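You operate a simulated robot arm through the tools that you are given. There is no shell and no other tool.

You are at the controls of a simulated robot arm. One attempt, no reset.

## Task
Try the ring gauge on the drum's stub, then fit the red spacer ring and set the counter to 1.
Fine: put the gauge back; the pallet stays at the stop.

It is judged by the outcome, as a careful person would: the job done as asked, and still so three seconds after it is handed in. It fails if anything else is knocked over, pushed out of place, dropped, spilled or broken.

## Robot
A 7-joint arm with a two-finger parallel gripper, fixed in place. Base frame: the origin is at the foot of the arm, x ahead of it, y to its left, z up. Units: mm, degrees, N and s.
Its first joint turns from -132.0 to 132.0 degrees. Payload 3.91 kg.
The tool frame sits at the grasp point between the pads (the TCP): z along the fingers, y along the line on which they close. The tips reach 30 mm beyond it. The gripper opens to 110 mm. The fingers are 20 mm wide and 10 mm thick; the gripper's body (48 by 112 mm) begins 55 mm behind the TCP.
Orientation is told as [roll, pitch, yaw] about the base's x, y, z axes, in that order, counted from this pose: with the fingers straight down and closing along the base's y, the tool's x points along the base's -x, its y along +y and its z along -z.

## Interface
- The arm moves only by the tool jog_arm. Its argument "motion" is a list that holds one entry, the list of rows, each a list of 7 numbers: the closure, from 0 (fully open) to 1 (shut), then the shift along the tool's x, y, z in mm, then the turn, a rotation vector about the tool's x, y, z in degrees. In form: [[[fingers, tx, ty, tz, ax, ay, az], ...]]. A call has 1 to 20 rows; each row is the pose to reach, as a shift and turn from the pose commanded when the call began, along the tool's axes at that moment. Each row takes 0.2 s and may step no farther than 50 mm and 8.6 degrees from the row before; otherwise, or with a gripper value out of range, the whole call is refused. Where a pose cannot be reached the arm comes as near as it can. A force on the tool above 40 N (or 10 N above the force at the start of the call, whichever is more), or a blocked arm, ends the call early, and 0.2 s more pass. Each finger travels about 108 mm/s and halts on what it meets, pressing with about 27 N; the grip force reading is that of the motor and also rises with nothing between the fingers. The clock runs only during rows and for 0.2 s after the last one: add rows that repeat a pose to give the fingers time. It gives the time, the measured TCP pose, the force on the tool (base axes), the opening and the grip force at its end, in the units of the frame above (readings bear some noise), with the torque about the TCP (base axes, N m) and any sound that the robot's microphone picked up.
- Cameras (640 x 400 px; columns grow to the right, rows downward): "scene" is fixed at [221.4, -499.1, 1619.4]; the picture's right is [0.86, -0.51, 0.00], its down [-0.31, -0.51, -0.80] and it looks along [0.41, 0.69, -0.60] (base axes); focal length 325 px, centre (320, 200). "wrist" rides on the gripper at [72, 17, -103] in the tool frame; the picture's right is [-0.23, 0.97, 0.00], its down [-0.76, -0.18, -0.62] and it looks along [-0.61, -0.14, 0.78] (tool axes); focal length 222 px, centre (320, 200). There is no depth. A picture from a camera that has moved, and an enlarged one, comes with that camera's place and axes in the base frame and with its lens.
- camera(camera): a new picture of that camera. It takes no simulated time.
- enlarge(camera, box): a new picture of the part [left, top, right, bottom] of that camera's present view, enlarged. It takes no simulated time.
- close_job(): hands the job in; it is judged then, once.

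Nothing tells you positions but the pictures and the camera data. Unless the task says otherwise, let go and move clear before handing in.

The tools are called as name(argument=value, ...) on one line, values as JSON. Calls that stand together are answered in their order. jog_arm: Moves the arm, as the interface text tells. Its arguments: {"type":"object","properties":{"motion":{"type":"array","items":{"type":"array","items":{"type":"array","items":{"type":"number"}}}}},"required":["motion"]} The other tools are called the same way: camera (camera) takes a picture; enlarge (camera, box) takes an enlarged picture of a part of a camera's view; close_job () hands the job in.

At the start:

```text
time: 0.0
tcp_pos: [298.2, 521.8, 1307.6]
ee_rot: [0.0, 0.0, -0.1]
force: [0.7, 0.2, 0.7]
moment: [0.01, 0.0, -0.03]
width: 110.1
grasp_force: 0.3
```

scene: 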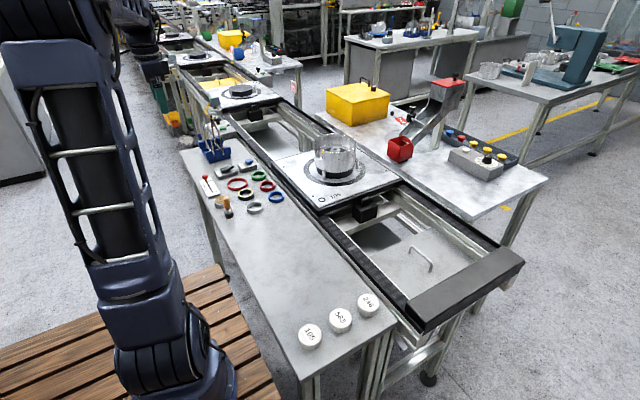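
wrist: 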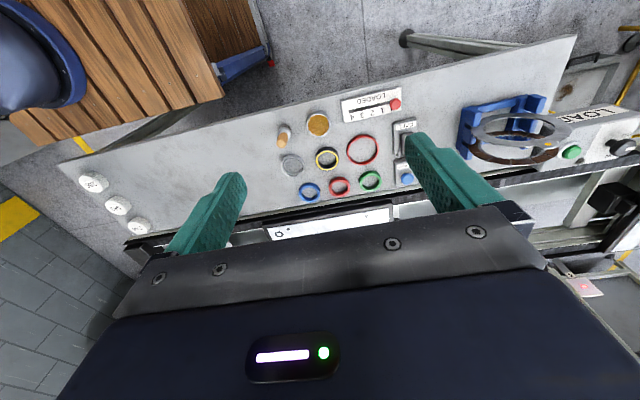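

I see a bench with rings, a slider counter labelled LOADED, a ring gauge in a blue stand, and a pallet with a drum on the conveyor. I will enlarge the views first to locate things before moving.

enlarge(camera="scene", box=[180, 100, 320, 230])

enlarge(camera="scene", box=[270, 120, 410, 220])

enlarge(camera="wrist", box=[260, 70, 440, 220])

enlarge(camera="wrist", box=[440, 60, 640, 200])

```text
3.08 times, centred on (250, 165) of scene
camera zoom: at [221.4, -499.1, 1619.4], right [0.86, -0.51, 0.0], down [-0.31, -0.51, -0.8], along [0.41, 0.69, -0.6], focal length 999 px, centre (535, 308)
```

zoom: 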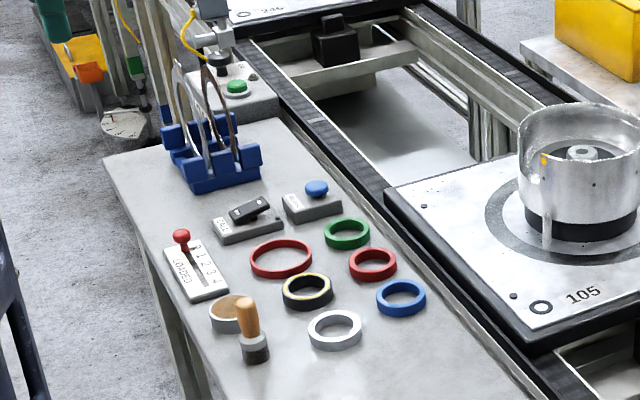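

```text
4.00 times, centred on (340, 170) of scene
camera zoom: at [221.4, -499.1, 1619.4], right [0.86, -0.51, 0.0], down [-0.31, -0.51, -0.8], along [0.41, 0.69, -0.6], focal length 1299 px, centre (240, 320)
```

zoom: 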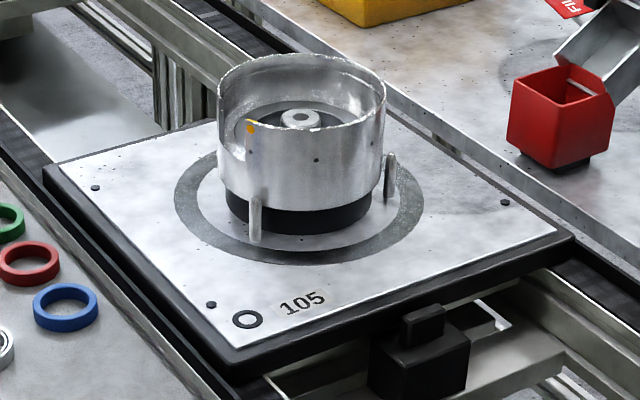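

```text
2.67 times, centred on (350, 145) of wrist
camera zoom: at [227.3, 538.8, 1409.7], right [0.23, 0.97, 0.0], down [0.76, -0.18, 0.62], along [0.61, -0.14, -0.78], focal length 592 px, centre (240, 347)
```

zoom: 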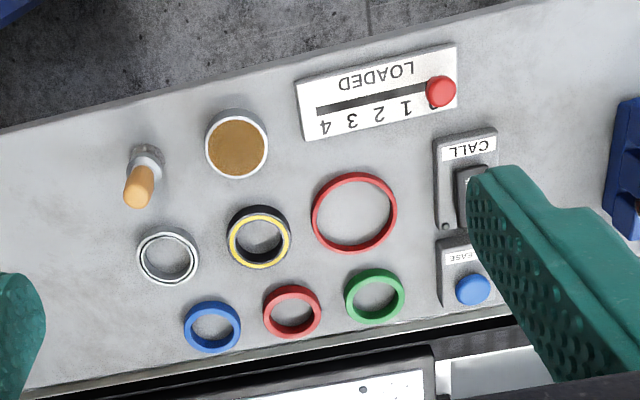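

```text
2.86 times, centred on (540, 130) of wrist
camera zoom: at [227.3, 538.8, 1409.7], right [0.23, 0.97, 0.0], down [0.76, -0.18, 0.62], along [0.61, -0.14, -0.78], focal length 635 px, centre (-309, 400)
```

zoom: 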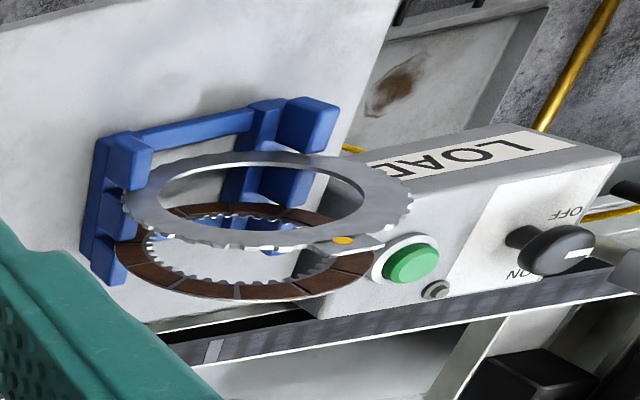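

The bench top seems to be at z≈900, with the small red ring near (583, 512) and the drum stub near (880, 490). I'll lower the wrist camera over the ring group for a closer look.

jog_arm(motion=[[[0, -22, -3, 26, 0, 0, 0], [0, -45, -6, 52, 0, 0, 0], [0, -68, -9, 78, 0, 0, 0], [0, -91, -12, 104, 0, 0, 0], [0, -114, -15, 130, 0, 0, 0], [0, -137, -18, 156, 0, 0, 0], [0, -160, -20, 182, 0, 0, 0], [0, -182, -22, 208, 0, 0, 0], [0, -182, -22, 208, 0, 0, 0]]])

camera(camera="wrist")

camera(camera="scene")

```text
time: 2.0
tcp_pos: [479.8, 500.8, 1098.9]
ee_rot: [0.0, 0.1, 0.0]
force: [0.7, -0.2, 0.9]
moment: [0.04, 0.01, -0.02]
width: 110.0
grasp_force: 0.0
```

```text
taken
camera wrist: at [408.7, 517.8, 1202.4], right [0.23, 0.97, 0.0], down [0.76, -0.18, 0.62], along [0.61, -0.14, -0.78], focal length 222 px, centre (320, 200)
```

wrist: 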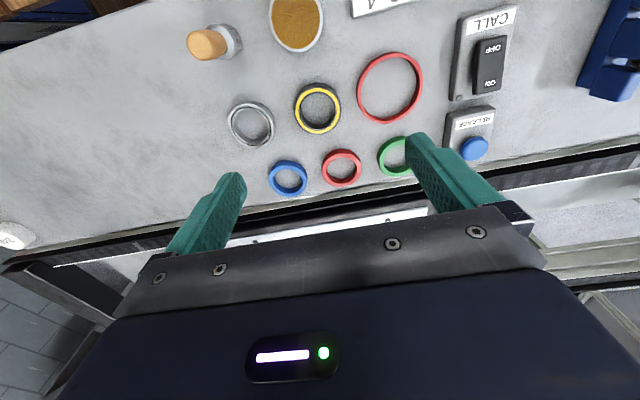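

```text
taken
```

scene: 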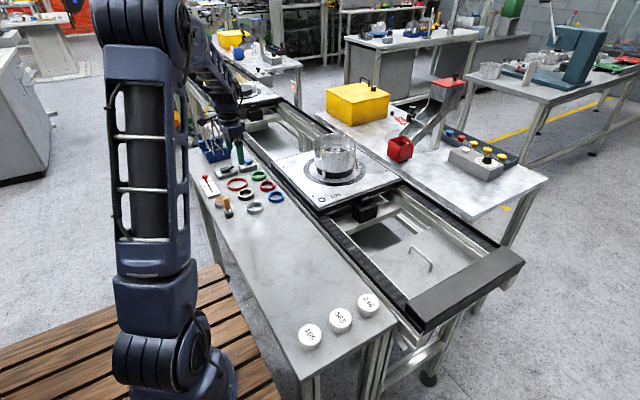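

enlarge(camera="wrist", box=[180, 0, 340, 110])

enlarge(camera="wrist", box=[220, 70, 440, 210])

enlarge(camera="wrist", box=[430, 0, 640, 170])

enlarge(camera="scene", box=[195, 165, 295, 225])

enlarge(camera="scene", box=[300, 125, 380, 190])

```text
3.64 times, centred on (260, 55) of wrist
camera zoom: at [408.7, 517.8, 1202.4], right [0.23, 0.97, 0.0], down [0.76, -0.18, 0.62], along [0.61, -0.14, -0.78], focal length 808 px, centre (538, 727)
```

zoom: 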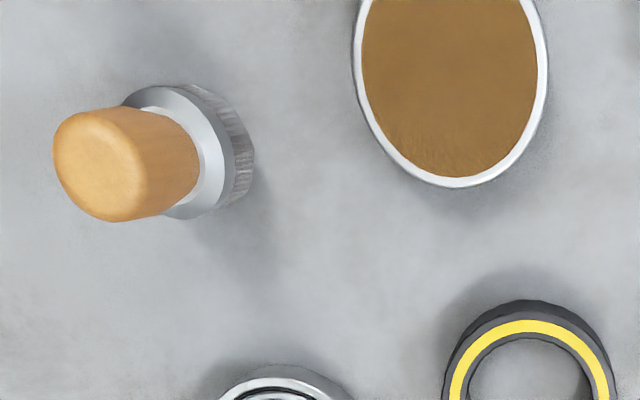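

```text
2.86 times, centred on (330, 140) of wrist
camera zoom: at [408.7, 517.8, 1202.4], right [0.23, 0.97, 0.0], down [0.76, -0.18, 0.62], along [0.61, -0.14, -0.78], focal length 635 px, centre (291, 371)
```

zoom: 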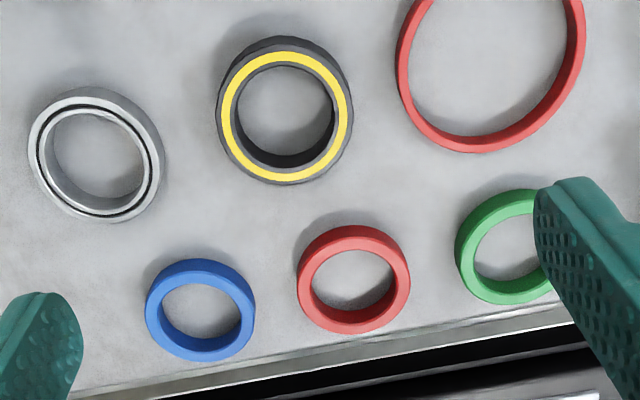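

```text
2.35 times, centred on (535, 85) of wrist
camera zoom: at [408.7, 517.8, 1202.4], right [0.23, 0.97, 0.0], down [0.76, -0.18, 0.62], along [0.61, -0.14, -0.78], focal length 523 px, centre (-186, 471)
```

zoom: 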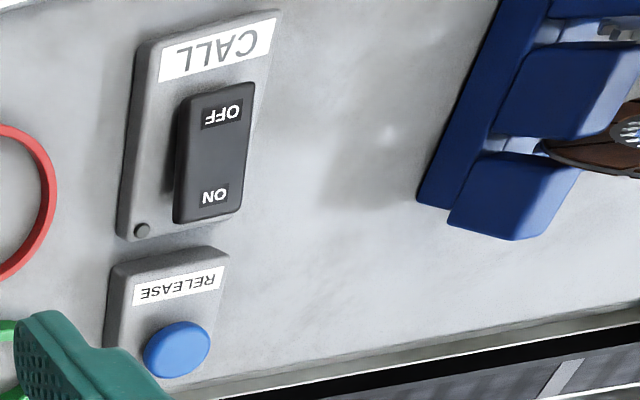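

```text
6.40 times, centred on (245, 195) of scene
camera zoom: at [221.4, -499.1, 1619.4], right [0.86, -0.51, 0.0], down [-0.31, -0.51, -0.8], along [0.41, 0.69, -0.6], focal length 2078 px, centre (800, 232)
```

zoom: 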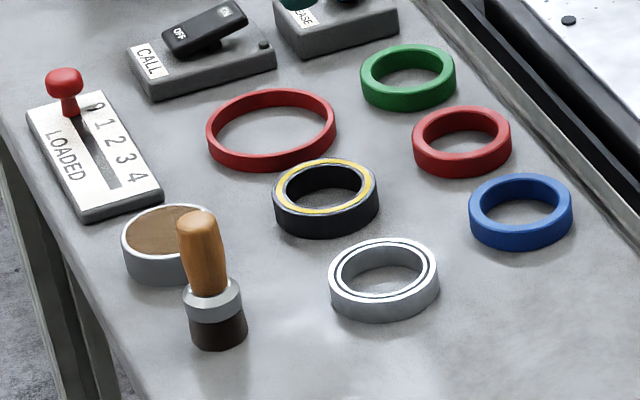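

```text
6.15 times, centred on (340, 158) of scene
camera zoom: at [221.4, -499.1, 1619.4], right [0.86, -0.51, 0.0], down [-0.31, -0.51, -0.8], along [0.41, 0.69, -0.6], focal length 1998 px, centre (197, 462)
```

zoom: 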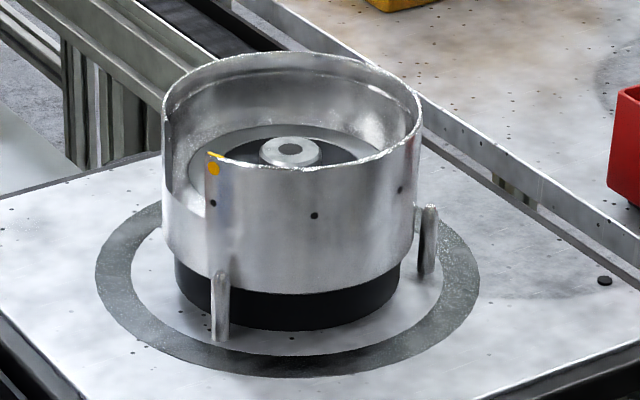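

The rings are clearly visible: a black one with a yellow band, a silver bearing-like one, and blue/red/green small rings plus a large red one. Next I'll look at the drum and its stub from above to establish sizes and position.

jog_arm(motion=[[[0, 0, 0, -40, 0, 0, 0], [0, 0, 0, -80, 0, 0, 0], [0, -30, 3, -101, 0, 0, 0], [0, -70, 6, -101, 0, 0, 0], [0, -110, 9, -101, 0, 0, 0], [0, -150, 12, -101, 0, 0, 0], [0, -190, 15, -101, 0, 0, 0], [0, -220, 17, -101, 0, 0, 0], [0, -240, 19, -101, 0, 0, 0], [0, -240, 19, -101, 0, 0, 0]]])

camera(camera="wrist")

enlarge(camera="wrist", box=[220, 80, 420, 205])

```text
time: 4.2
tcp_pos: [721.8, 518.1, 1199.9]
ee_rot: [0.0, 0.0, 0.0]
force: [-0.1, 0.3, -0.2]
moment: [0.01, -0.03, 0.0]
width: 109.9
grasp_force: 0.0
```

```text
taken
camera wrist: at [649.8, 535.9, 1302.9], right [0.23, 0.97, 0.0], down [0.76, -0.18, 0.62], along [0.61, -0.14, -0.78], focal length 222 px, centre (320, 200)
```

wrist: 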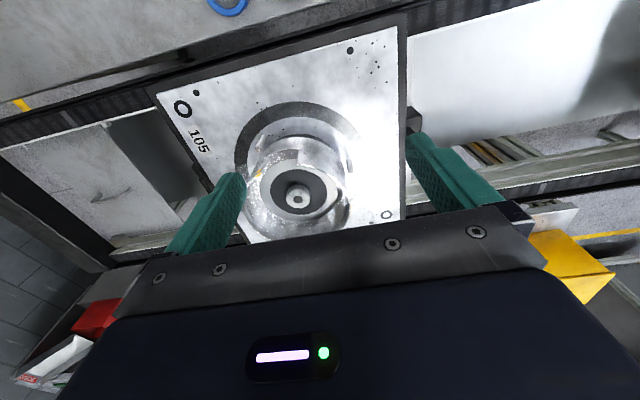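

```text
3.20 times, centred on (320, 142) of wrist
camera zoom: at [649.8, 535.9, 1302.9], right [0.23, 0.97, 0.0], down [0.76, -0.18, 0.62], along [0.61, -0.14, -0.78], focal length 711 px, centre (320, 384)
```

zoom: 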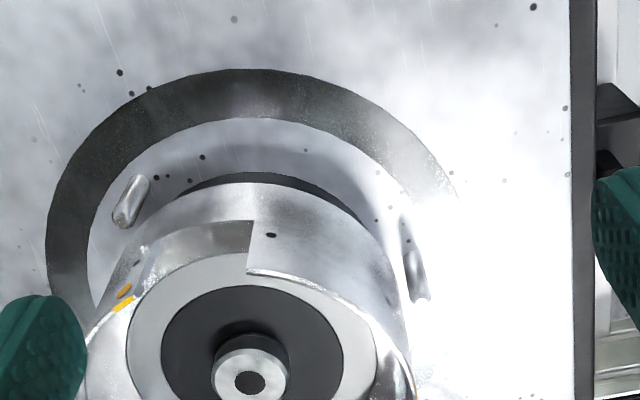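

The stub top is at roughly (858, 452, 1017) with about a 40 mm diameter. I'll return to the bench and look at the black/yellow and silver rings from close up to decide which is the gauge.

jog_arm(motion=[[[0, 40, -14, 0, 0, 0, 0], [0, 80, -28, 0, 0, 0, 0], [0, 120, -42, 0, 0, 0, 0], [0, 160, -56, 0, 0, 0, 0], [0, 200, -70, 0, 0, 0, 0], [0, 222, -78, 30, 0, 0, 0], [0, 222, -78, 75, 0, 0, 0], [0, 222, -78, 120, 0, 0, 0], [0, 222, -78, 160, 0, 0, 0], [0, 222, -78, 190, 0, 0, 0], [0, 222, -78, 190, 0, 0, 0]]])

camera(camera="wrist")

enlarge(camera="wrist", box=[330, 50, 430, 150])

enlarge(camera="wrist", box=[230, 75, 330, 175])

```text
time: 6.6
tcp_pos: [499.0, 441.7, 1008.2]
ee_rot: [0.1, -0.1, 0.0]
force: [-0.3, -0.2, 0.5]
moment: [0.0, 0.01, -0.02]
width: 110.0
grasp_force: 0.1
```

```text
taken
camera wrist: at [427.2, 458.7, 1111.6], right [0.23, 0.97, 0.0], down [0.76, -0.18, 0.62], along [0.61, -0.14, -0.78], focal length 222 px, centre (320, 200)
```

wrist: 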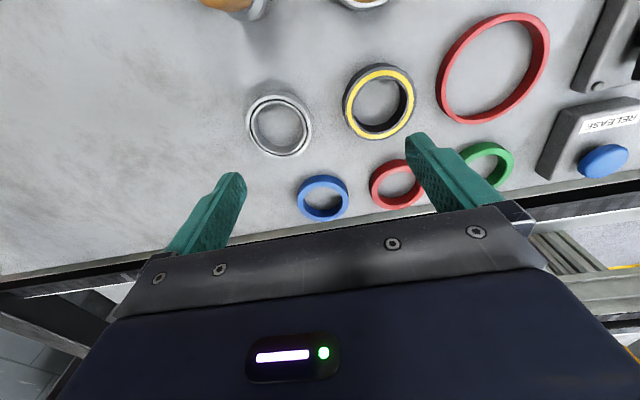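

```text
4.00 times, centred on (380, 100) of wrist
camera zoom: at [427.2, 458.7, 1111.6], right [0.23, 0.97, 0.0], down [0.76, -0.18, 0.62], along [0.61, -0.14, -0.78], focal length 888 px, centre (80, 600)
```

zoom: 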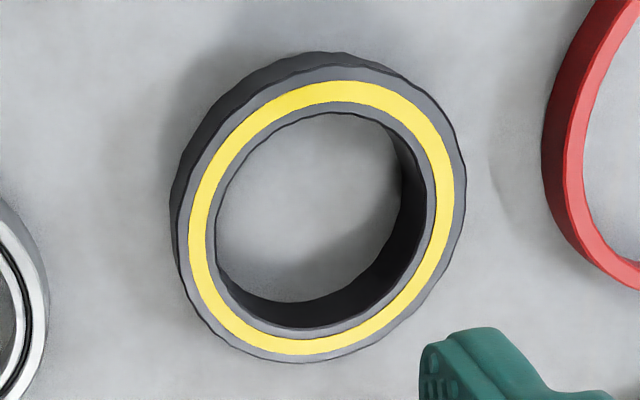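

```text
4.00 times, centred on (280, 125) of wrist
camera zoom: at [427.2, 458.7, 1111.6], right [0.23, 0.97, 0.0], down [0.76, -0.18, 0.62], along [0.61, -0.14, -0.78], focal length 888 px, centre (480, 500)
```

zoom: 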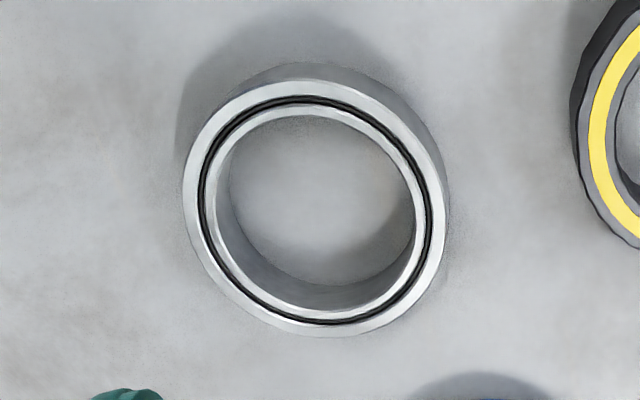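

The black fluted ring with the yellow band looks like the gauge (the silver one looks like a bearing); it is centred near (491, 496), top z≈914, OD≈60. I'll centre above it and turn the gripper 90° so the fingers close along x, where there is more room.

jog_arm(motion=[[[0, 0, 5, 0, 0, 0, -8], [0, 1, 10, 0, 0, 0, -16], [0, 2, 15, 0, 0, 0, -24], [0, 3, 20, 0, 0, 0, -32], [0, 4, 26, 0, 0, 0, -40], [0, 5, 32, 0, 0, 0, -48], [0, 6, 38, 0, 0, 0, -56], [0, 7, 44, 0, 0, 0, -64], [0, 7.5, 48, 0, 0, 0, -72], [0, 7.5, 52, 0, 0, 0, -80], [0, 7.5, 54.5, 0, 0, 0, -86], [0, 7.5, 54.5, 0, 0, 0, -90], [0, 7.5, 54.5, 0, 0, 0, -90], [0, 7.5, 54.5, 0, 0, 0, -90]]])

camera(camera="wrist")

camera(camera="scene")

```text
time: 9.6
tcp_pos: [491.5, 496.3, 1009.9]
ee_rot: [0.0, 0.0, 90.0]
force: [0.4, 0.2, 0.4]
moment: [-0.03, 0.01, 0.0]
width: 110.0
grasp_force: 0.1
```

```text
taken
camera wrist: at [475.3, 423.0, 1112.9], right [-0.97, 0.23, 0.0], down [0.18, 0.76, 0.62], along [0.14, 0.61, -0.78], focal length 222 px, centre (320, 200)
```

wrist: 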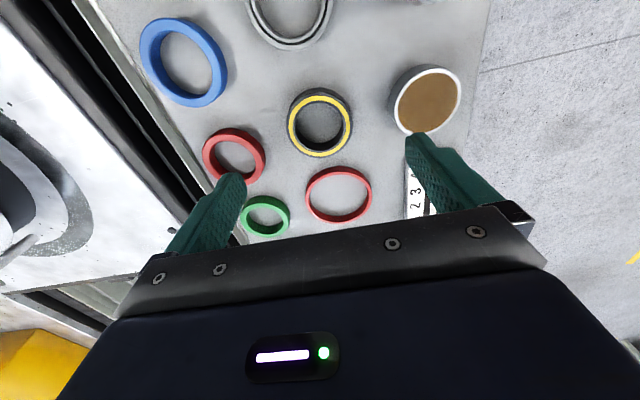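

```text
taken
```

scene: 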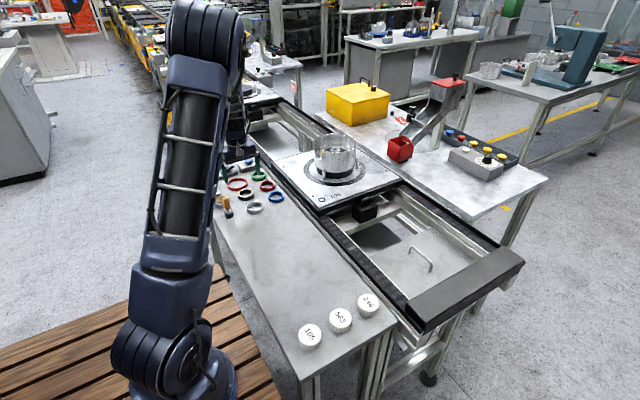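

The arm is above the black ring with the fingers closing along x. I'll zoom in to refine the ring's centre.

enlarge(camera="wrist", box=[270, 75, 370, 175])

enlarge(camera="wrist", box=[180, 110, 300, 240])

enlarge(camera="scene", box=[205, 150, 305, 230])

```text
4.00 times, centred on (320, 125) of wrist
camera zoom: at [475.3, 423.0, 1112.9], right [-0.97, 0.23, 0.0], down [0.18, 0.76, 0.62], along [0.14, 0.61, -0.78], focal length 888 px, centre (320, 500)
```

zoom: 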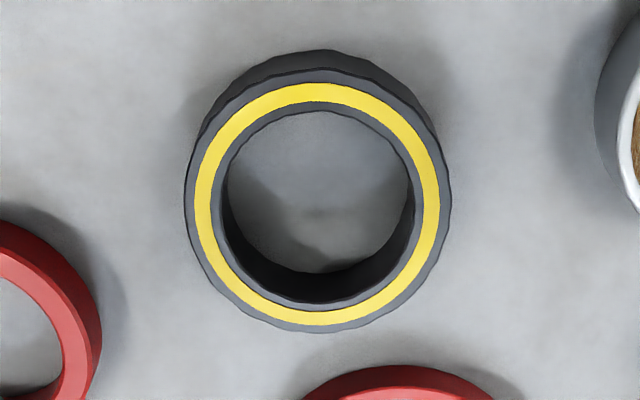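

```text
3.08 times, centred on (240, 175) of wrist
camera zoom: at [475.3, 423.0, 1112.9], right [-0.97, 0.23, 0.0], down [0.18, 0.76, 0.62], along [0.14, 0.61, -0.78], focal length 684 px, centre (566, 277)
```

zoom: 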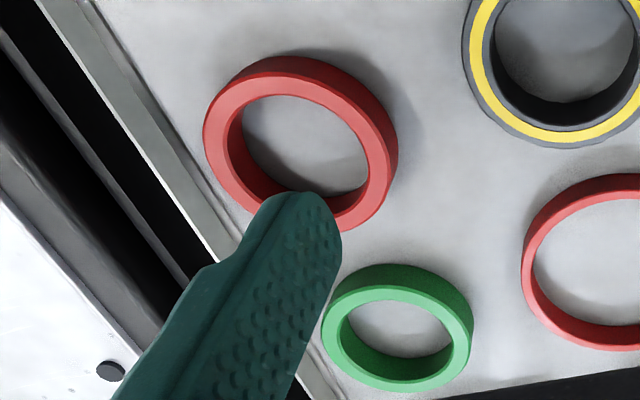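

```text
5.00 times, centred on (255, 190) of scene
camera zoom: at [221.4, -499.1, 1619.4], right [0.86, -0.51, 0.0], down [-0.31, -0.51, -0.8], along [0.41, 0.69, -0.6], focal length 1623 px, centre (645, 250)
```

zoom: 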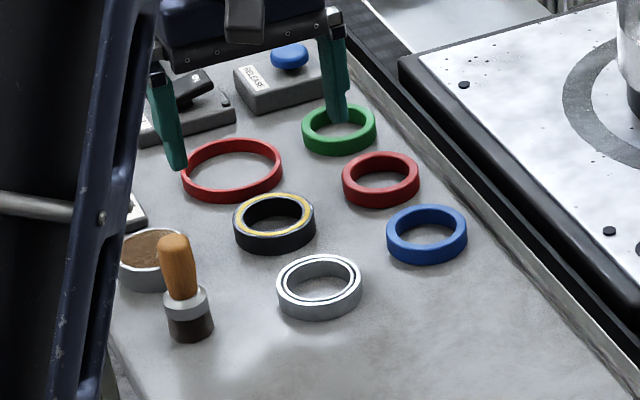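

The gauge centre refines to about (492, 495), OD 60, bore 44, height ~18. I'll descend with the fingers opened to about 80 mm and stop with the tips just around the ring.

jog_arm(motion=[[[0.27, 1, -0.5, 0, 0, 0, 0], [0.27, 1, -0.5, 15, 0, 0, 0], [0.27, 1, -0.5, 30, 0, 0, 0], [0.27, 1, -0.5, 45, 0, 0, 0], [0.27, 1, -0.5, 58, 0, 0, 0], [0.27, 1, -0.5, 68, 0, 0, 0], [0.27, 1, -0.5, 68, 0, 0, 0]]])

camera(camera="wrist")

enlarge(camera="scene", box=[205, 150, 305, 230])

```text
time: 11.2
tcp_pos: [493.0, 494.0, 942.1]
ee_rot: [0.0, -0.1, 89.9]
force: [-0.4, -0.1, -0.1]
moment: [-0.03, 0.0, -0.01]
width: 80.3
grasp_force: 0.0
```

```text
taken
camera wrist: at [476.5, 422.1, 1045.2], right [-0.97, 0.23, 0.0], down [0.18, 0.76, 0.62], along [0.14, 0.61, -0.78], focal length 222 px, centre (320, 200)
```

wrist: 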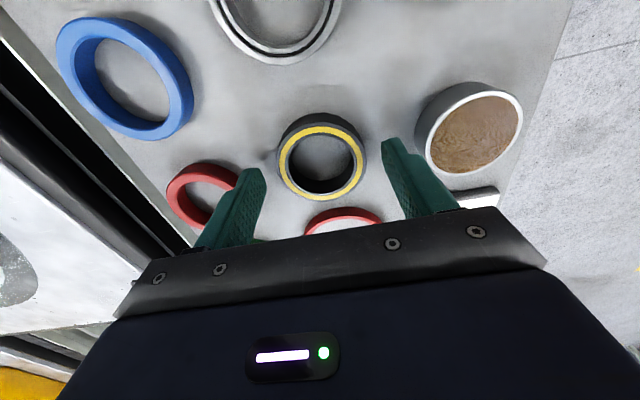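

```text
5.00 times, centred on (255, 190) of scene
camera zoom: at [221.4, -499.1, 1619.4], right [0.86, -0.51, 0.0], down [-0.31, -0.51, -0.8], along [0.41, 0.69, -0.6], focal length 1623 px, centre (645, 250)
```

zoom: 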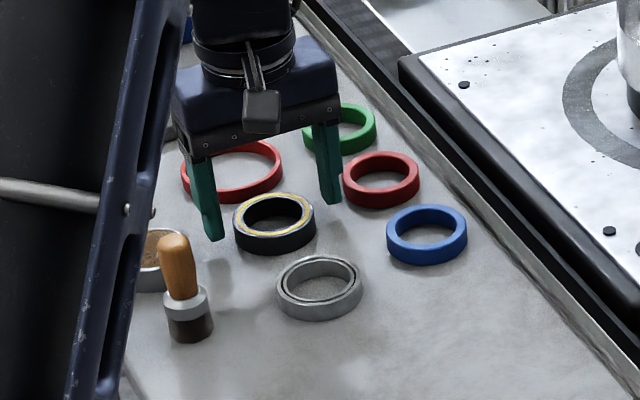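

The fingers straddle the gauge at tip height ~912. I'll zoom to verify the alignment before going the last bit.

enlarge(camera="wrist", box=[240, 100, 420, 212])

enlarge(camera="scene", box=[235, 170, 275, 202])

```text
3.56 times, centred on (330, 156) of wrist
camera zoom: at [476.5, 422.1, 1045.2], right [-0.97, 0.23, 0.0], down [0.18, 0.76, 0.62], along [0.14, 0.61, -0.78], focal length 790 px, centre (284, 356)
```

zoom: 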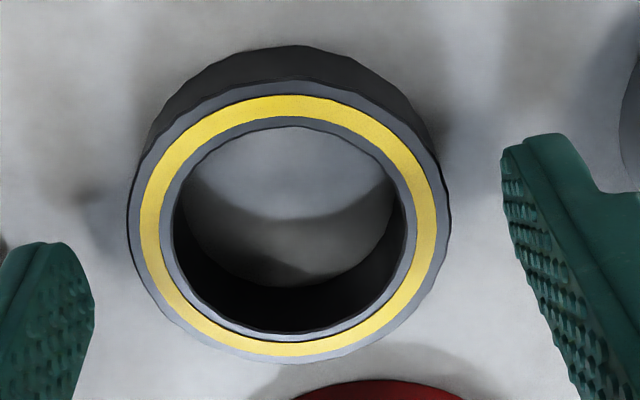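

```text
12.50 times, centred on (255, 186) of scene
camera zoom: at [221.4, -499.1, 1619.4], right [0.86, -0.51, 0.0], down [-0.31, -0.51, -0.8], along [0.41, 0.69, -0.6], focal length 4058 px, centre (1132, 375)
```

zoom: 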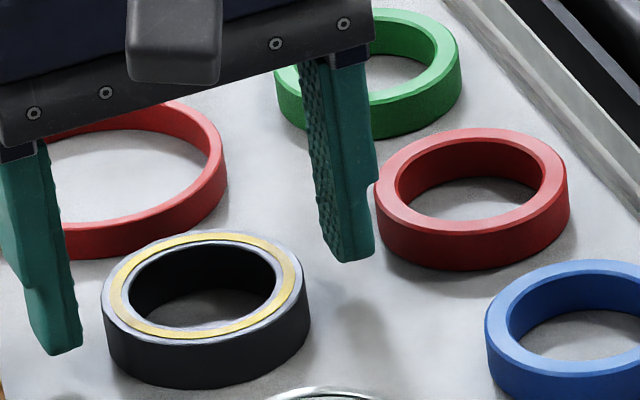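

Alignment is within about 1 mm. I'll lower 11 mm and close on the gauge.

jog_arm(motion=[[[0.27, 0, 0, 6, 0, 0, 0], [0.27, 0, 0, 11, 0, 0, 0], [0.27, 0, 0, 11, 0, 0, 0], [0.4, 0, 0, 11, 0, 0, 0], [0.6, 0, 0, 11, 0, 0, 0], [0.7, 0, 0, 11, 0, 0, 0], [0.7, 0, 0, 11, 0, 0, 0]]])

enlarge(camera="wrist", box=[220, 80, 420, 220])

enlarge(camera="scene", box=[235, 170, 275, 202])

```text
time: 12.8
tcp_pos: [492.3, 494.3, 931.9]
ee_rot: [0.1, -0.1, 90.0]
force: [0.4, -0.2, 0.1]
moment: [-0.02, 0.01, 0.0]
width: 59.4
grasp_force: 27.2
```

```text
2.86 times, centred on (320, 150) of wrist
camera zoom: at [476.3, 422.0, 1034.5], right [-0.97, 0.23, 0.0], down [0.18, 0.76, 0.62], along [0.14, 0.61, -0.78], focal length 635 px, centre (320, 343)
```

zoom: 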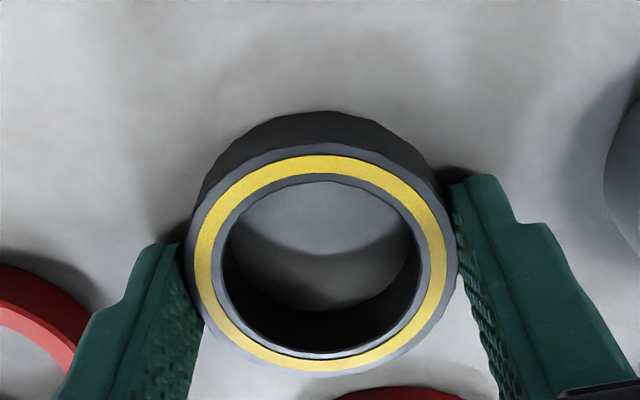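

```text
12.50 times, centred on (255, 186) of scene
camera zoom: at [221.4, -499.1, 1619.4], right [0.86, -0.51, 0.0], down [-0.31, -0.51, -0.8], along [0.41, 0.69, -0.6], focal length 4058 px, centre (1132, 375)
```

zoom: 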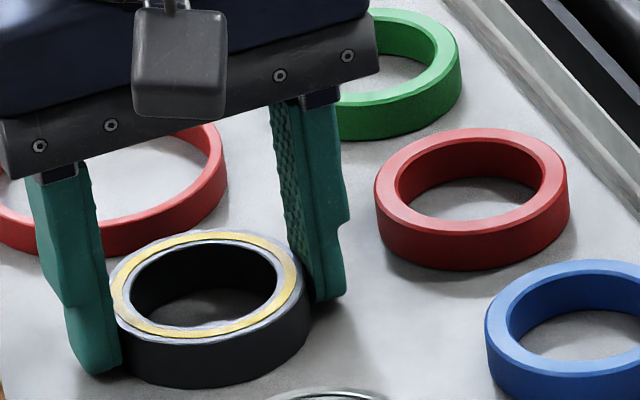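

The gauge is gripped (59.4 mm wide, 27 N) at TCP (492, 494, 932). I'll lift it straight up and carry it to a look-out point beside the drum, keeping it well above the rim.

jog_arm(motion=[[[0.7, 0, 0, -5, 0, 0, 0], [0.7, 0, 0, -20, 0, 0, 0], [0.7, 0, 0, -50, 0, 0, 0], [0.7, 0, 0, -85, 0, 0, 0], [0.7, 0, 0, -120, 0, 0, 0], [0.7, 0, 0, -155, 0, 0, 0], [0.7, 0, 0, -185, 0, 0, 0], [0.7, 0, 0, -198, 0, 0, 0], [0.7, 2, -25, -198, 0, 0, 0], [0.7, 4, -60, -198, 0, 0, 0], [0.7, 6, -95, -198, 0, 0, 0], [0.7, 8, -130, -198, 0, 0, 0], [0.7, 9, -165, -198, 0, 0, 0], [0.7, 10, -200, -198, 0, 0, 0], [0.7, 12, -235, -198, 0, 0, 0], [0.7, 14, -265, -198, 0, 0, 0], [0.7, 14, -290, -198, 0, 0, 0], [0.7, 14, -308, -198, 0, 0, 0], [0.7, 14, -308, -198, 0, 0, 0]]])

camera(camera="wrist")

camera(camera="scene")

enlarge(camera="wrist", box=[180, 20, 380, 200])

```text
time: 16.8
tcp_pos: [800.2, 479.5, 1129.2]
ee_rot: [0.0, 0.0, 90.0]
force: [0.2, -0.2, -0.5]
moment: [0.0, 0.01, -0.01]
width: 32.8
grasp_force: 0.1
```

```text
taken
camera wrist: at [784.1, 407.0, 1231.9], right [-0.97, 0.23, 0.0], down [0.18, 0.76, 0.62], along [0.14, 0.61, -0.78], focal length 222 px, centre (320, 200)
```

wrist: 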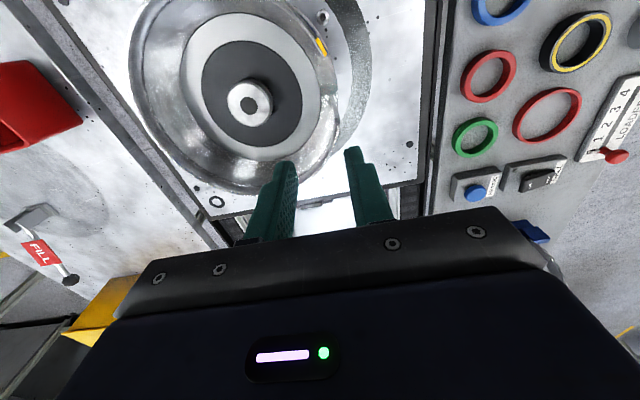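

```text
taken
```

scene: 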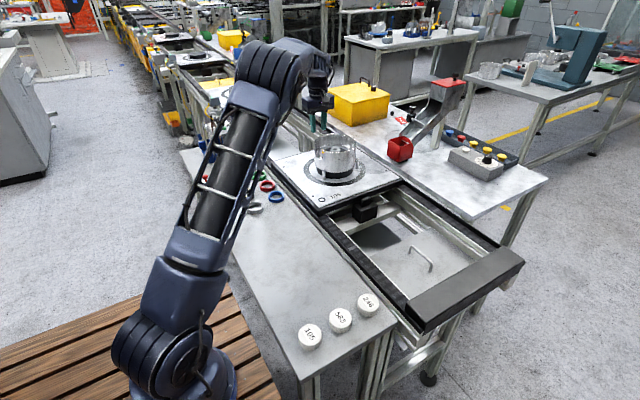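

```text
2.22 times, centred on (280, 110) of wrist
camera zoom: at [784.1, 407.0, 1231.9], right [-0.97, 0.23, 0.0], down [0.18, 0.76, 0.62], along [0.14, 0.61, -0.78], focal length 494 px, centre (409, 400)
```

zoom: 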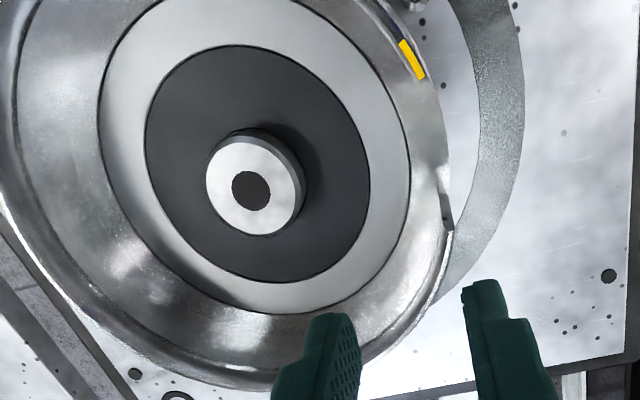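

The opening reads 32.8 mm with no grip force, so the gauge slipped out of the fingers. It still appears to be on the bench. I'll look closely to see where it lies before doing anything else.

enlarge(camera="wrist", box=[440, 0, 640, 140])

enlarge(camera="scene", box=[195, 160, 305, 230])

enlarge(camera="wrist", box=[230, 130, 410, 250])

```text
2.86 times, centred on (540, 70) of wrist
camera zoom: at [784.1, 407.0, 1231.9], right [-0.97, 0.23, 0.0], down [0.18, 0.76, 0.62], along [0.14, 0.61, -0.78], focal length 635 px, centre (-309, 571)
```

zoom: 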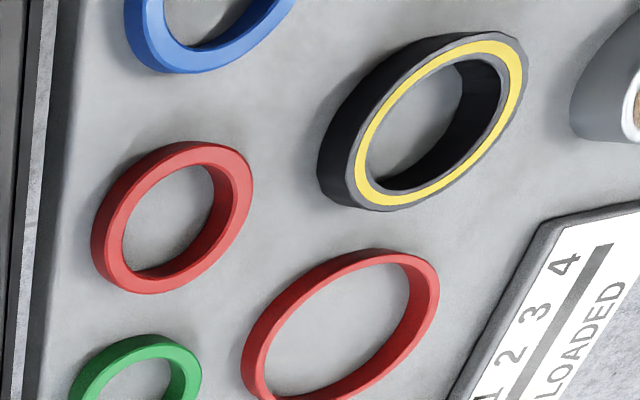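

```text
5.71 times, centred on (250, 195) of scene
camera zoom: at [221.4, -499.1, 1619.4], right [0.86, -0.51, 0.0], down [-0.31, -0.51, -0.8], along [0.41, 0.69, -0.6], focal length 1855 px, centre (720, 229)
```

zoom: 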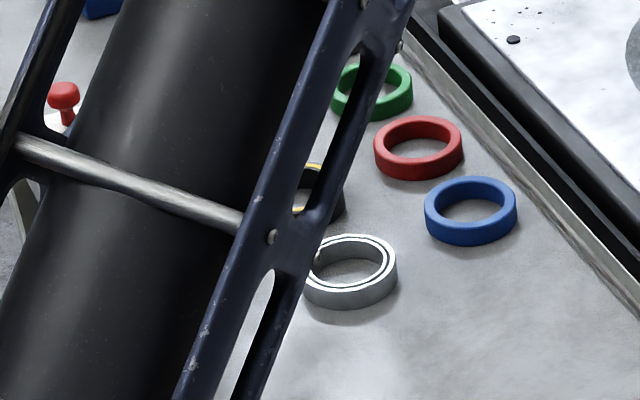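

```text
3.33 times, centred on (320, 190) of wrist
camera zoom: at [784.1, 407.0, 1231.9], right [-0.97, 0.23, 0.0], down [0.18, 0.76, 0.62], along [0.14, 0.61, -0.78], focal length 740 px, centre (320, 233)
```

zoom: 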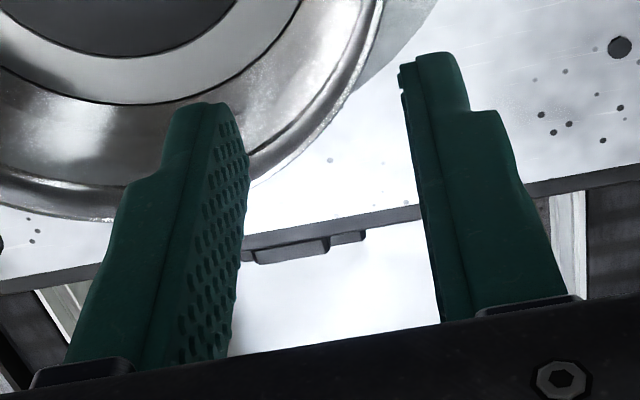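

The gauge is still flat at its original spot, about (491, 495); it slipped off as I lifted. While I'm here I'll zoom on the stub to get its height and diameter, then I'll go back and take a deeper, slower grip.

enlarge(camera="wrist", box=[210, 60, 310, 140])

enlarge(camera="scene", box=[310, 125, 370, 190])

```text
5.00 times, centred on (260, 100) of wrist
camera zoom: at [784.1, 407.0, 1231.9], right [-0.97, 0.23, 0.0], down [0.18, 0.76, 0.62], along [0.14, 0.61, -0.78], focal length 1111 px, centre (620, 700)
```

zoom: 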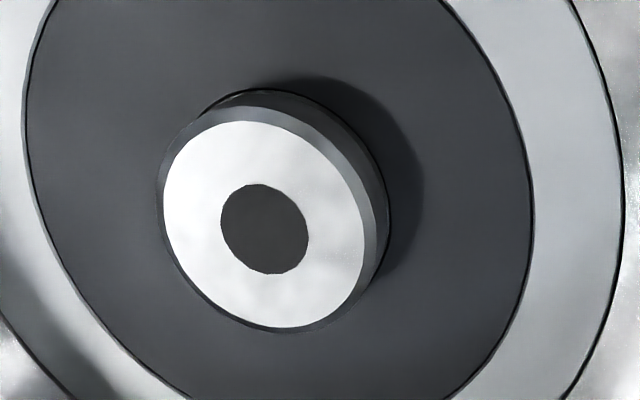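

```text
6.15 times, centred on (340, 158) of scene
camera zoom: at [221.4, -499.1, 1619.4], right [0.86, -0.51, 0.0], down [-0.31, -0.51, -0.8], along [0.41, 0.69, -0.6], focal length 1998 px, centre (197, 462)
```

zoom: 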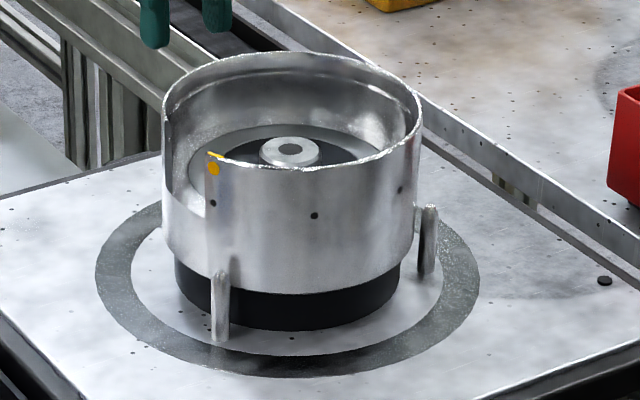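

The stub is about 40 mm in diameter and 16 mm tall, top at about (862, 450, 1014.6), so the 44 mm bore should go over. I'm going back over the gauge with the fingers open.

jog_arm(motion=[[[0.27, 0, 20, 0, 0, 0, 0], [0.27, -2, 55, 0, 0, 0, 0], [0.27, -4, 95, 0, 0, 0, 0], [0.27, -6, 135, 0, 0, 0, 0], [0.27, -8, 175, 0, 0, 0, 0], [0.27, -10, 215, 0, 0, 0, 0], [0.27, -12, 255, 0, 0, 0, 0], [0.27, -14, 290, 0, 0, 0, 0], [0.27, -14, 308, 0, 0, 0, 0], [0.27, -14, 308, 40, 0, 0, 0], [0.27, -14, 308, 80, 0, 0, 0], [0.27, -14, 308, 120, 0, 0, 0], [0.27, -14, 308, 150, 0, 0, 0], [0.27, -14, 308, 170, 0, 0, 0], [0.27, -14, 308, 170, 0, 0, 0]]])

camera(camera="wrist")

enlarge(camera="wrist", box=[240, 80, 420, 200])

enlarge(camera="scene", box=[225, 165, 275, 205])

```text
time: 20.0
tcp_pos: [491.6, 491.3, 958.7]
ee_rot: [0.0, 0.0, 90.0]
force: [0.8, 0.1, 0.2]
moment: [-0.01, -0.02, 0.03]
width: 80.1
grasp_force: 0.0
```

```text
taken
camera wrist: at [475.3, 419.3, 1062.0], right [-0.97, 0.23, 0.0], down [0.18, 0.76, 0.62], along [0.14, 0.61, -0.78], focal length 222 px, centre (320, 200)
```

wrist: 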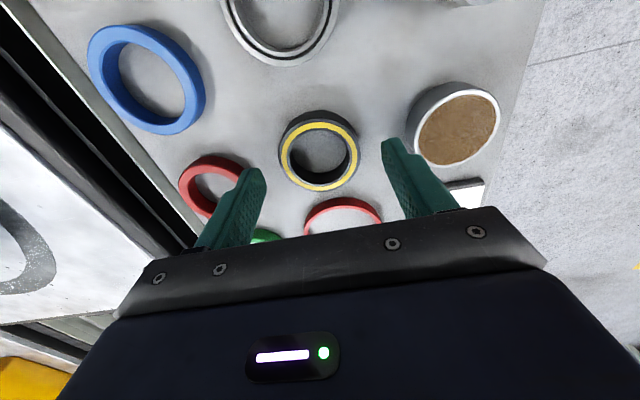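

```text
3.33 times, centred on (330, 140) of wrist
camera zoom: at [475.3, 419.3, 1062.0], right [-0.97, 0.23, 0.0], down [0.18, 0.76, 0.62], along [0.14, 0.61, -0.78], focal length 740 px, centre (287, 400)
```

zoom: 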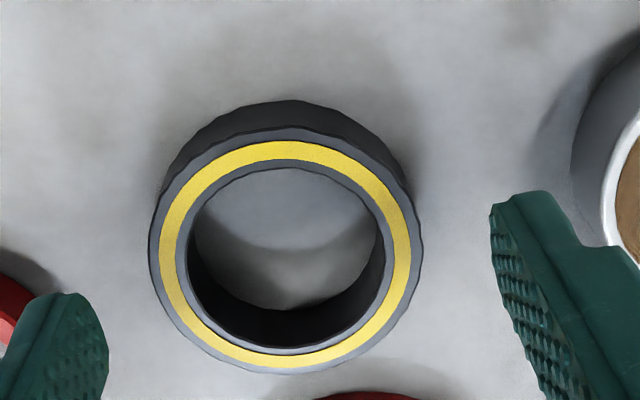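

```text
10.00 times, centred on (250, 185) of scene
camera zoom: at [221.4, -499.1, 1619.4], right [0.86, -0.51, 0.0], down [-0.31, -0.51, -0.8], along [0.41, 0.69, -0.6], focal length 3246 px, centre (1020, 350)
```

zoom: 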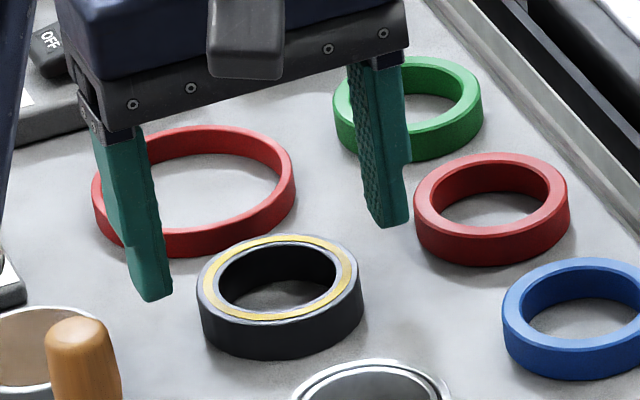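

The gauge is still at about (493, 494), and the arm reads y=491. I'll correct the position, hold, and read again before the deep grip.

jog_arm(motion=[[[0.27, -2, -0.5, 5, 0, 0, 0], [0.27, -2, -0.5, 10, 0, 0, 0], [0.27, -2, -0.5, 15, 0, 0, 0], [0.27, -2, -0.5, 20, 0, 0, 0], [0.27, -2, -0.5, 20, 0, 0, 0], [0.27, -2, -0.5, 20, 0, 0, 0]]])

enlarge(camera="wrist", box=[240, 80, 420, 200])

```text
time: 21.4
tcp_pos: [492.5, 495.6, 939.3]
ee_rot: [0.0, 0.0, 90.0]
force: [-0.2, -0.7, -0.1]
moment: [0.0, -0.01, 0.0]
width: 80.4
grasp_force: 0.0
```

```text
3.33 times, centred on (330, 140) of wrist
camera zoom: at [476.6, 422.9, 1041.8], right [-0.97, 0.23, 0.0], down [0.18, 0.76, 0.62], along [0.14, 0.61, -0.78], focal length 740 px, centre (287, 400)
```

zoom: 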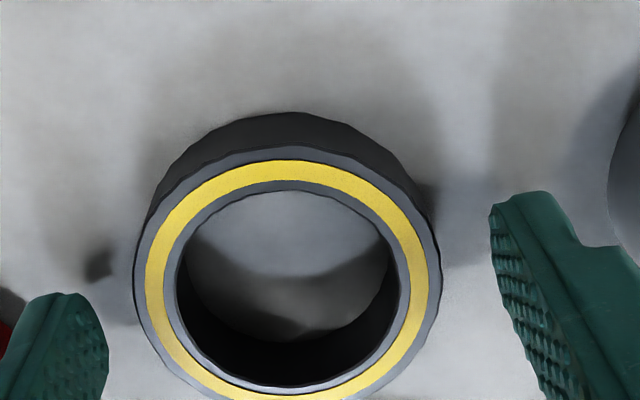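

I'm settled 2 mm too far in +y; I'll correct, go down to tip height ≈ 898, close firmly and hold, then check.

jog_arm(motion=[[[0.27, 2, 0, 4, 0, 0, 0], [0.27, 2, 0, 8, 0, 0, 0], [0.27, 2, 0, 11, 0, 0, 0], [0.27, 2, 0, 11, 0, 0, 0], [0.27, 2, 0, 11, 0, 0, 0], [0.45, 2, 0, 11, 0, 0, 0], [0.7, 2, 0, 11, 0, 0, 0], [1, 2, 0, 11, 0, 0, 0], [1, 2, 0, 11, 0, 0, 0], [1, 2, 0, 11, 0, 0, 0]]])

enlarge(camera="wrist", box=[220, 80, 420, 220])

enlarge(camera="scene", box=[235, 175, 275, 207])

```text
time: 22.3
tcp_pos: [492.6, 492.8, 929.8]
ee_rot: [-0.1, -0.1, 90.2]
force: [-2.2, -9.0, 11.7]
moment: [-0.37, 0.59, 0.39]
width: 81.4
grasp_force: 0.9
stopped in row 4: the force on the tool passed its limit at 42 N (the readings are from after the stop); the commanded pose is now the measured one
```

```text
2.86 times, centred on (320, 150) of wrist
camera zoom: at [476.6, 421.3, 1033.1], right [-0.97, 0.23, 0.0], down [0.18, 0.76, 0.62], along [0.14, 0.61, -0.78], focal length 635 px, centre (320, 343)
```

zoom: 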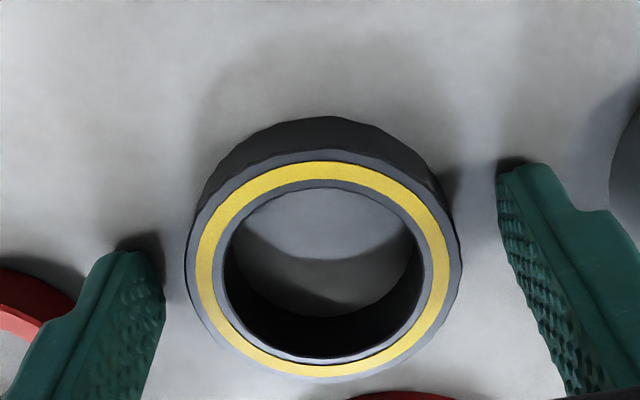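

```text
12.50 times, centred on (255, 191) of scene
camera zoom: at [221.4, -499.1, 1619.4], right [0.86, -0.51, 0.0], down [-0.31, -0.51, -0.8], along [0.41, 0.69, -0.6], focal length 4058 px, centre (1132, 312)
```

zoom: 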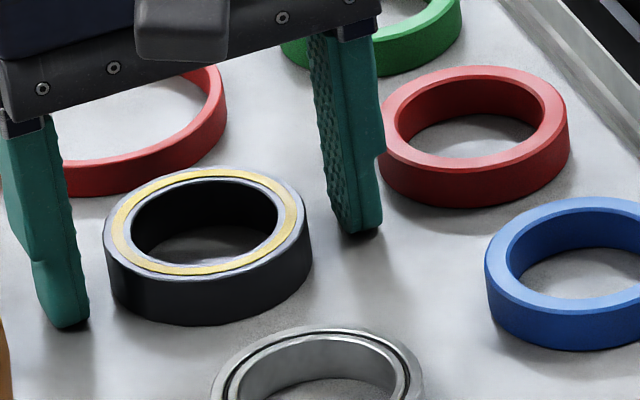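

The tips touched the bench at TCP z≈929.8, so the bench top is at z≈900 and the gauge is ~14–15 mm tall. I'll back off 1.5 mm, close fully on the gauge, and hold.

jog_arm(motion=[[[0.27, -0.5, 0, -1.5, 0, 0, 0], [0.27, -0.5, 0, -1.5, 0, 0, 0], [0.45, -0.5, 0, -1.5, 0, 0, 0], [0.6, -0.5, 0, -1.5, 0, 0, 0], [0.8, -0.5, 0, -1.5, 0, 0, 0], [1, -0.5, 0, -1.5, 0, 0, 0], [1, -0.5, 0, -1.5, 0, 0, 0], [1, -0.5, 0, -1.5, 0, 0, 0]]])

enlarge(camera="wrist", box=[220, 100, 420, 220])

enlarge(camera="scene", box=[235, 175, 275, 207])

```text
time: 24.1
tcp_pos: [493.9, 494.3, 931.4]
ee_rot: [-0.1, -0.1, 90.0]
force: [0.4, 0.2, 0.8]
moment: [0.0, 0.08, -0.02]
width: 59.4
grasp_force: 26.7
```

```text
3.20 times, centred on (320, 160) of wrist
camera zoom: at [476.9, 422.3, 1034.3], right [-0.97, 0.23, 0.0], down [0.18, 0.76, 0.62], along [0.14, 0.61, -0.78], focal length 711 px, centre (320, 328)
```

zoom: 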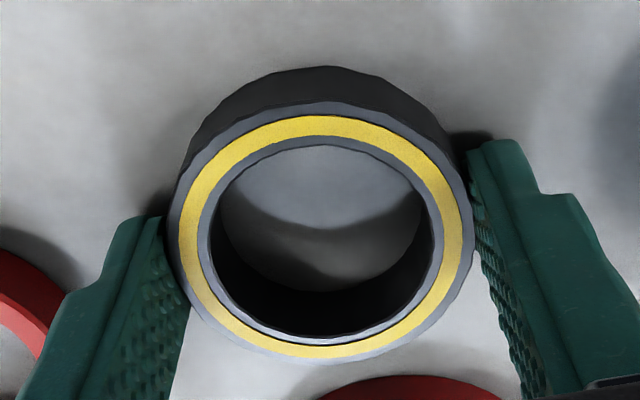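

```text
12.50 times, centred on (255, 191) of scene
camera zoom: at [221.4, -499.1, 1619.4], right [0.86, -0.51, 0.0], down [-0.31, -0.51, -0.8], along [0.41, 0.69, -0.6], focal length 4058 px, centre (1132, 312)
```

zoom: 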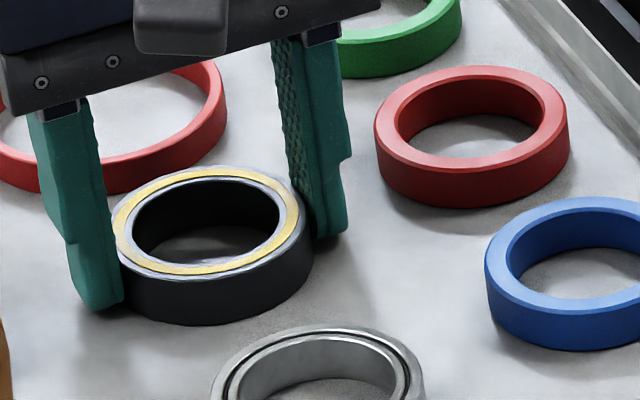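

The gauge is gripped again and centred. I'll lift very slowly by 8 mm and check whether it comes along.

jog_arm(motion=[[[1, 0, 0, -1, 0, 0, 0], [1, 0, 0, -2, 0, 0, 0], [1, 0, 0, -3, 0, 0, 0], [1, 0, 0, -4, 0, 0, 0], [1, 0, 0, -6, 0, 0, 0], [1, 0, 0, -8, 0, 0, 0], [1, 0, 0, -8, 0, 0, 0]]])

enlarge(camera="wrist", box=[220, 100, 420, 220])

enlarge(camera="scene", box=[235, 175, 275, 207])

```text
time: 25.7
tcp_pos: [492.7, 494.2, 939.3]
ee_rot: [0.0, -0.1, 90.0]
force: [0.0, -0.4, -2.3]
moment: [-0.01, 0.0, 0.02]
width: 59.3
grasp_force: 27.1
```

```text
3.20 times, centred on (320, 160) of wrist
camera zoom: at [477.1, 422.7, 1042.0], right [-0.97, 0.23, 0.0], down [0.18, 0.76, 0.62], along [0.14, 0.61, -0.78], focal length 711 px, centre (320, 328)
```

zoom: 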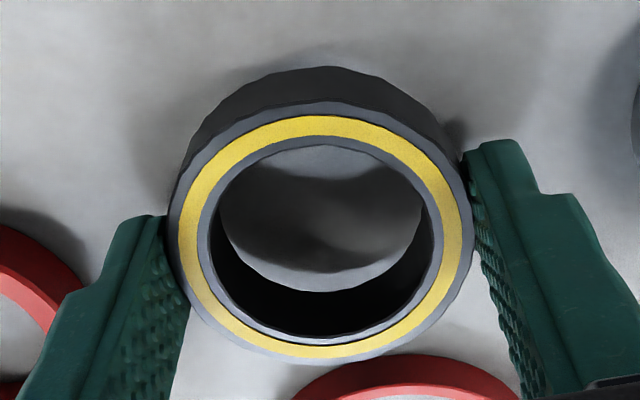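

```text
12.50 times, centred on (255, 191) of scene
camera zoom: at [221.4, -499.1, 1619.4], right [0.86, -0.51, 0.0], down [-0.31, -0.51, -0.8], along [0.41, 0.69, -0.6], focal length 4058 px, centre (1132, 312)
```

zoom: 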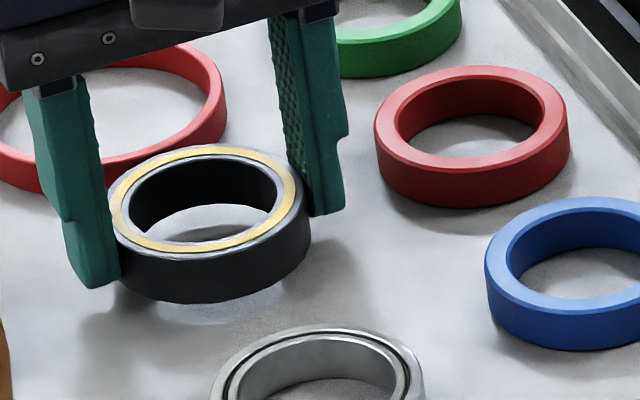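

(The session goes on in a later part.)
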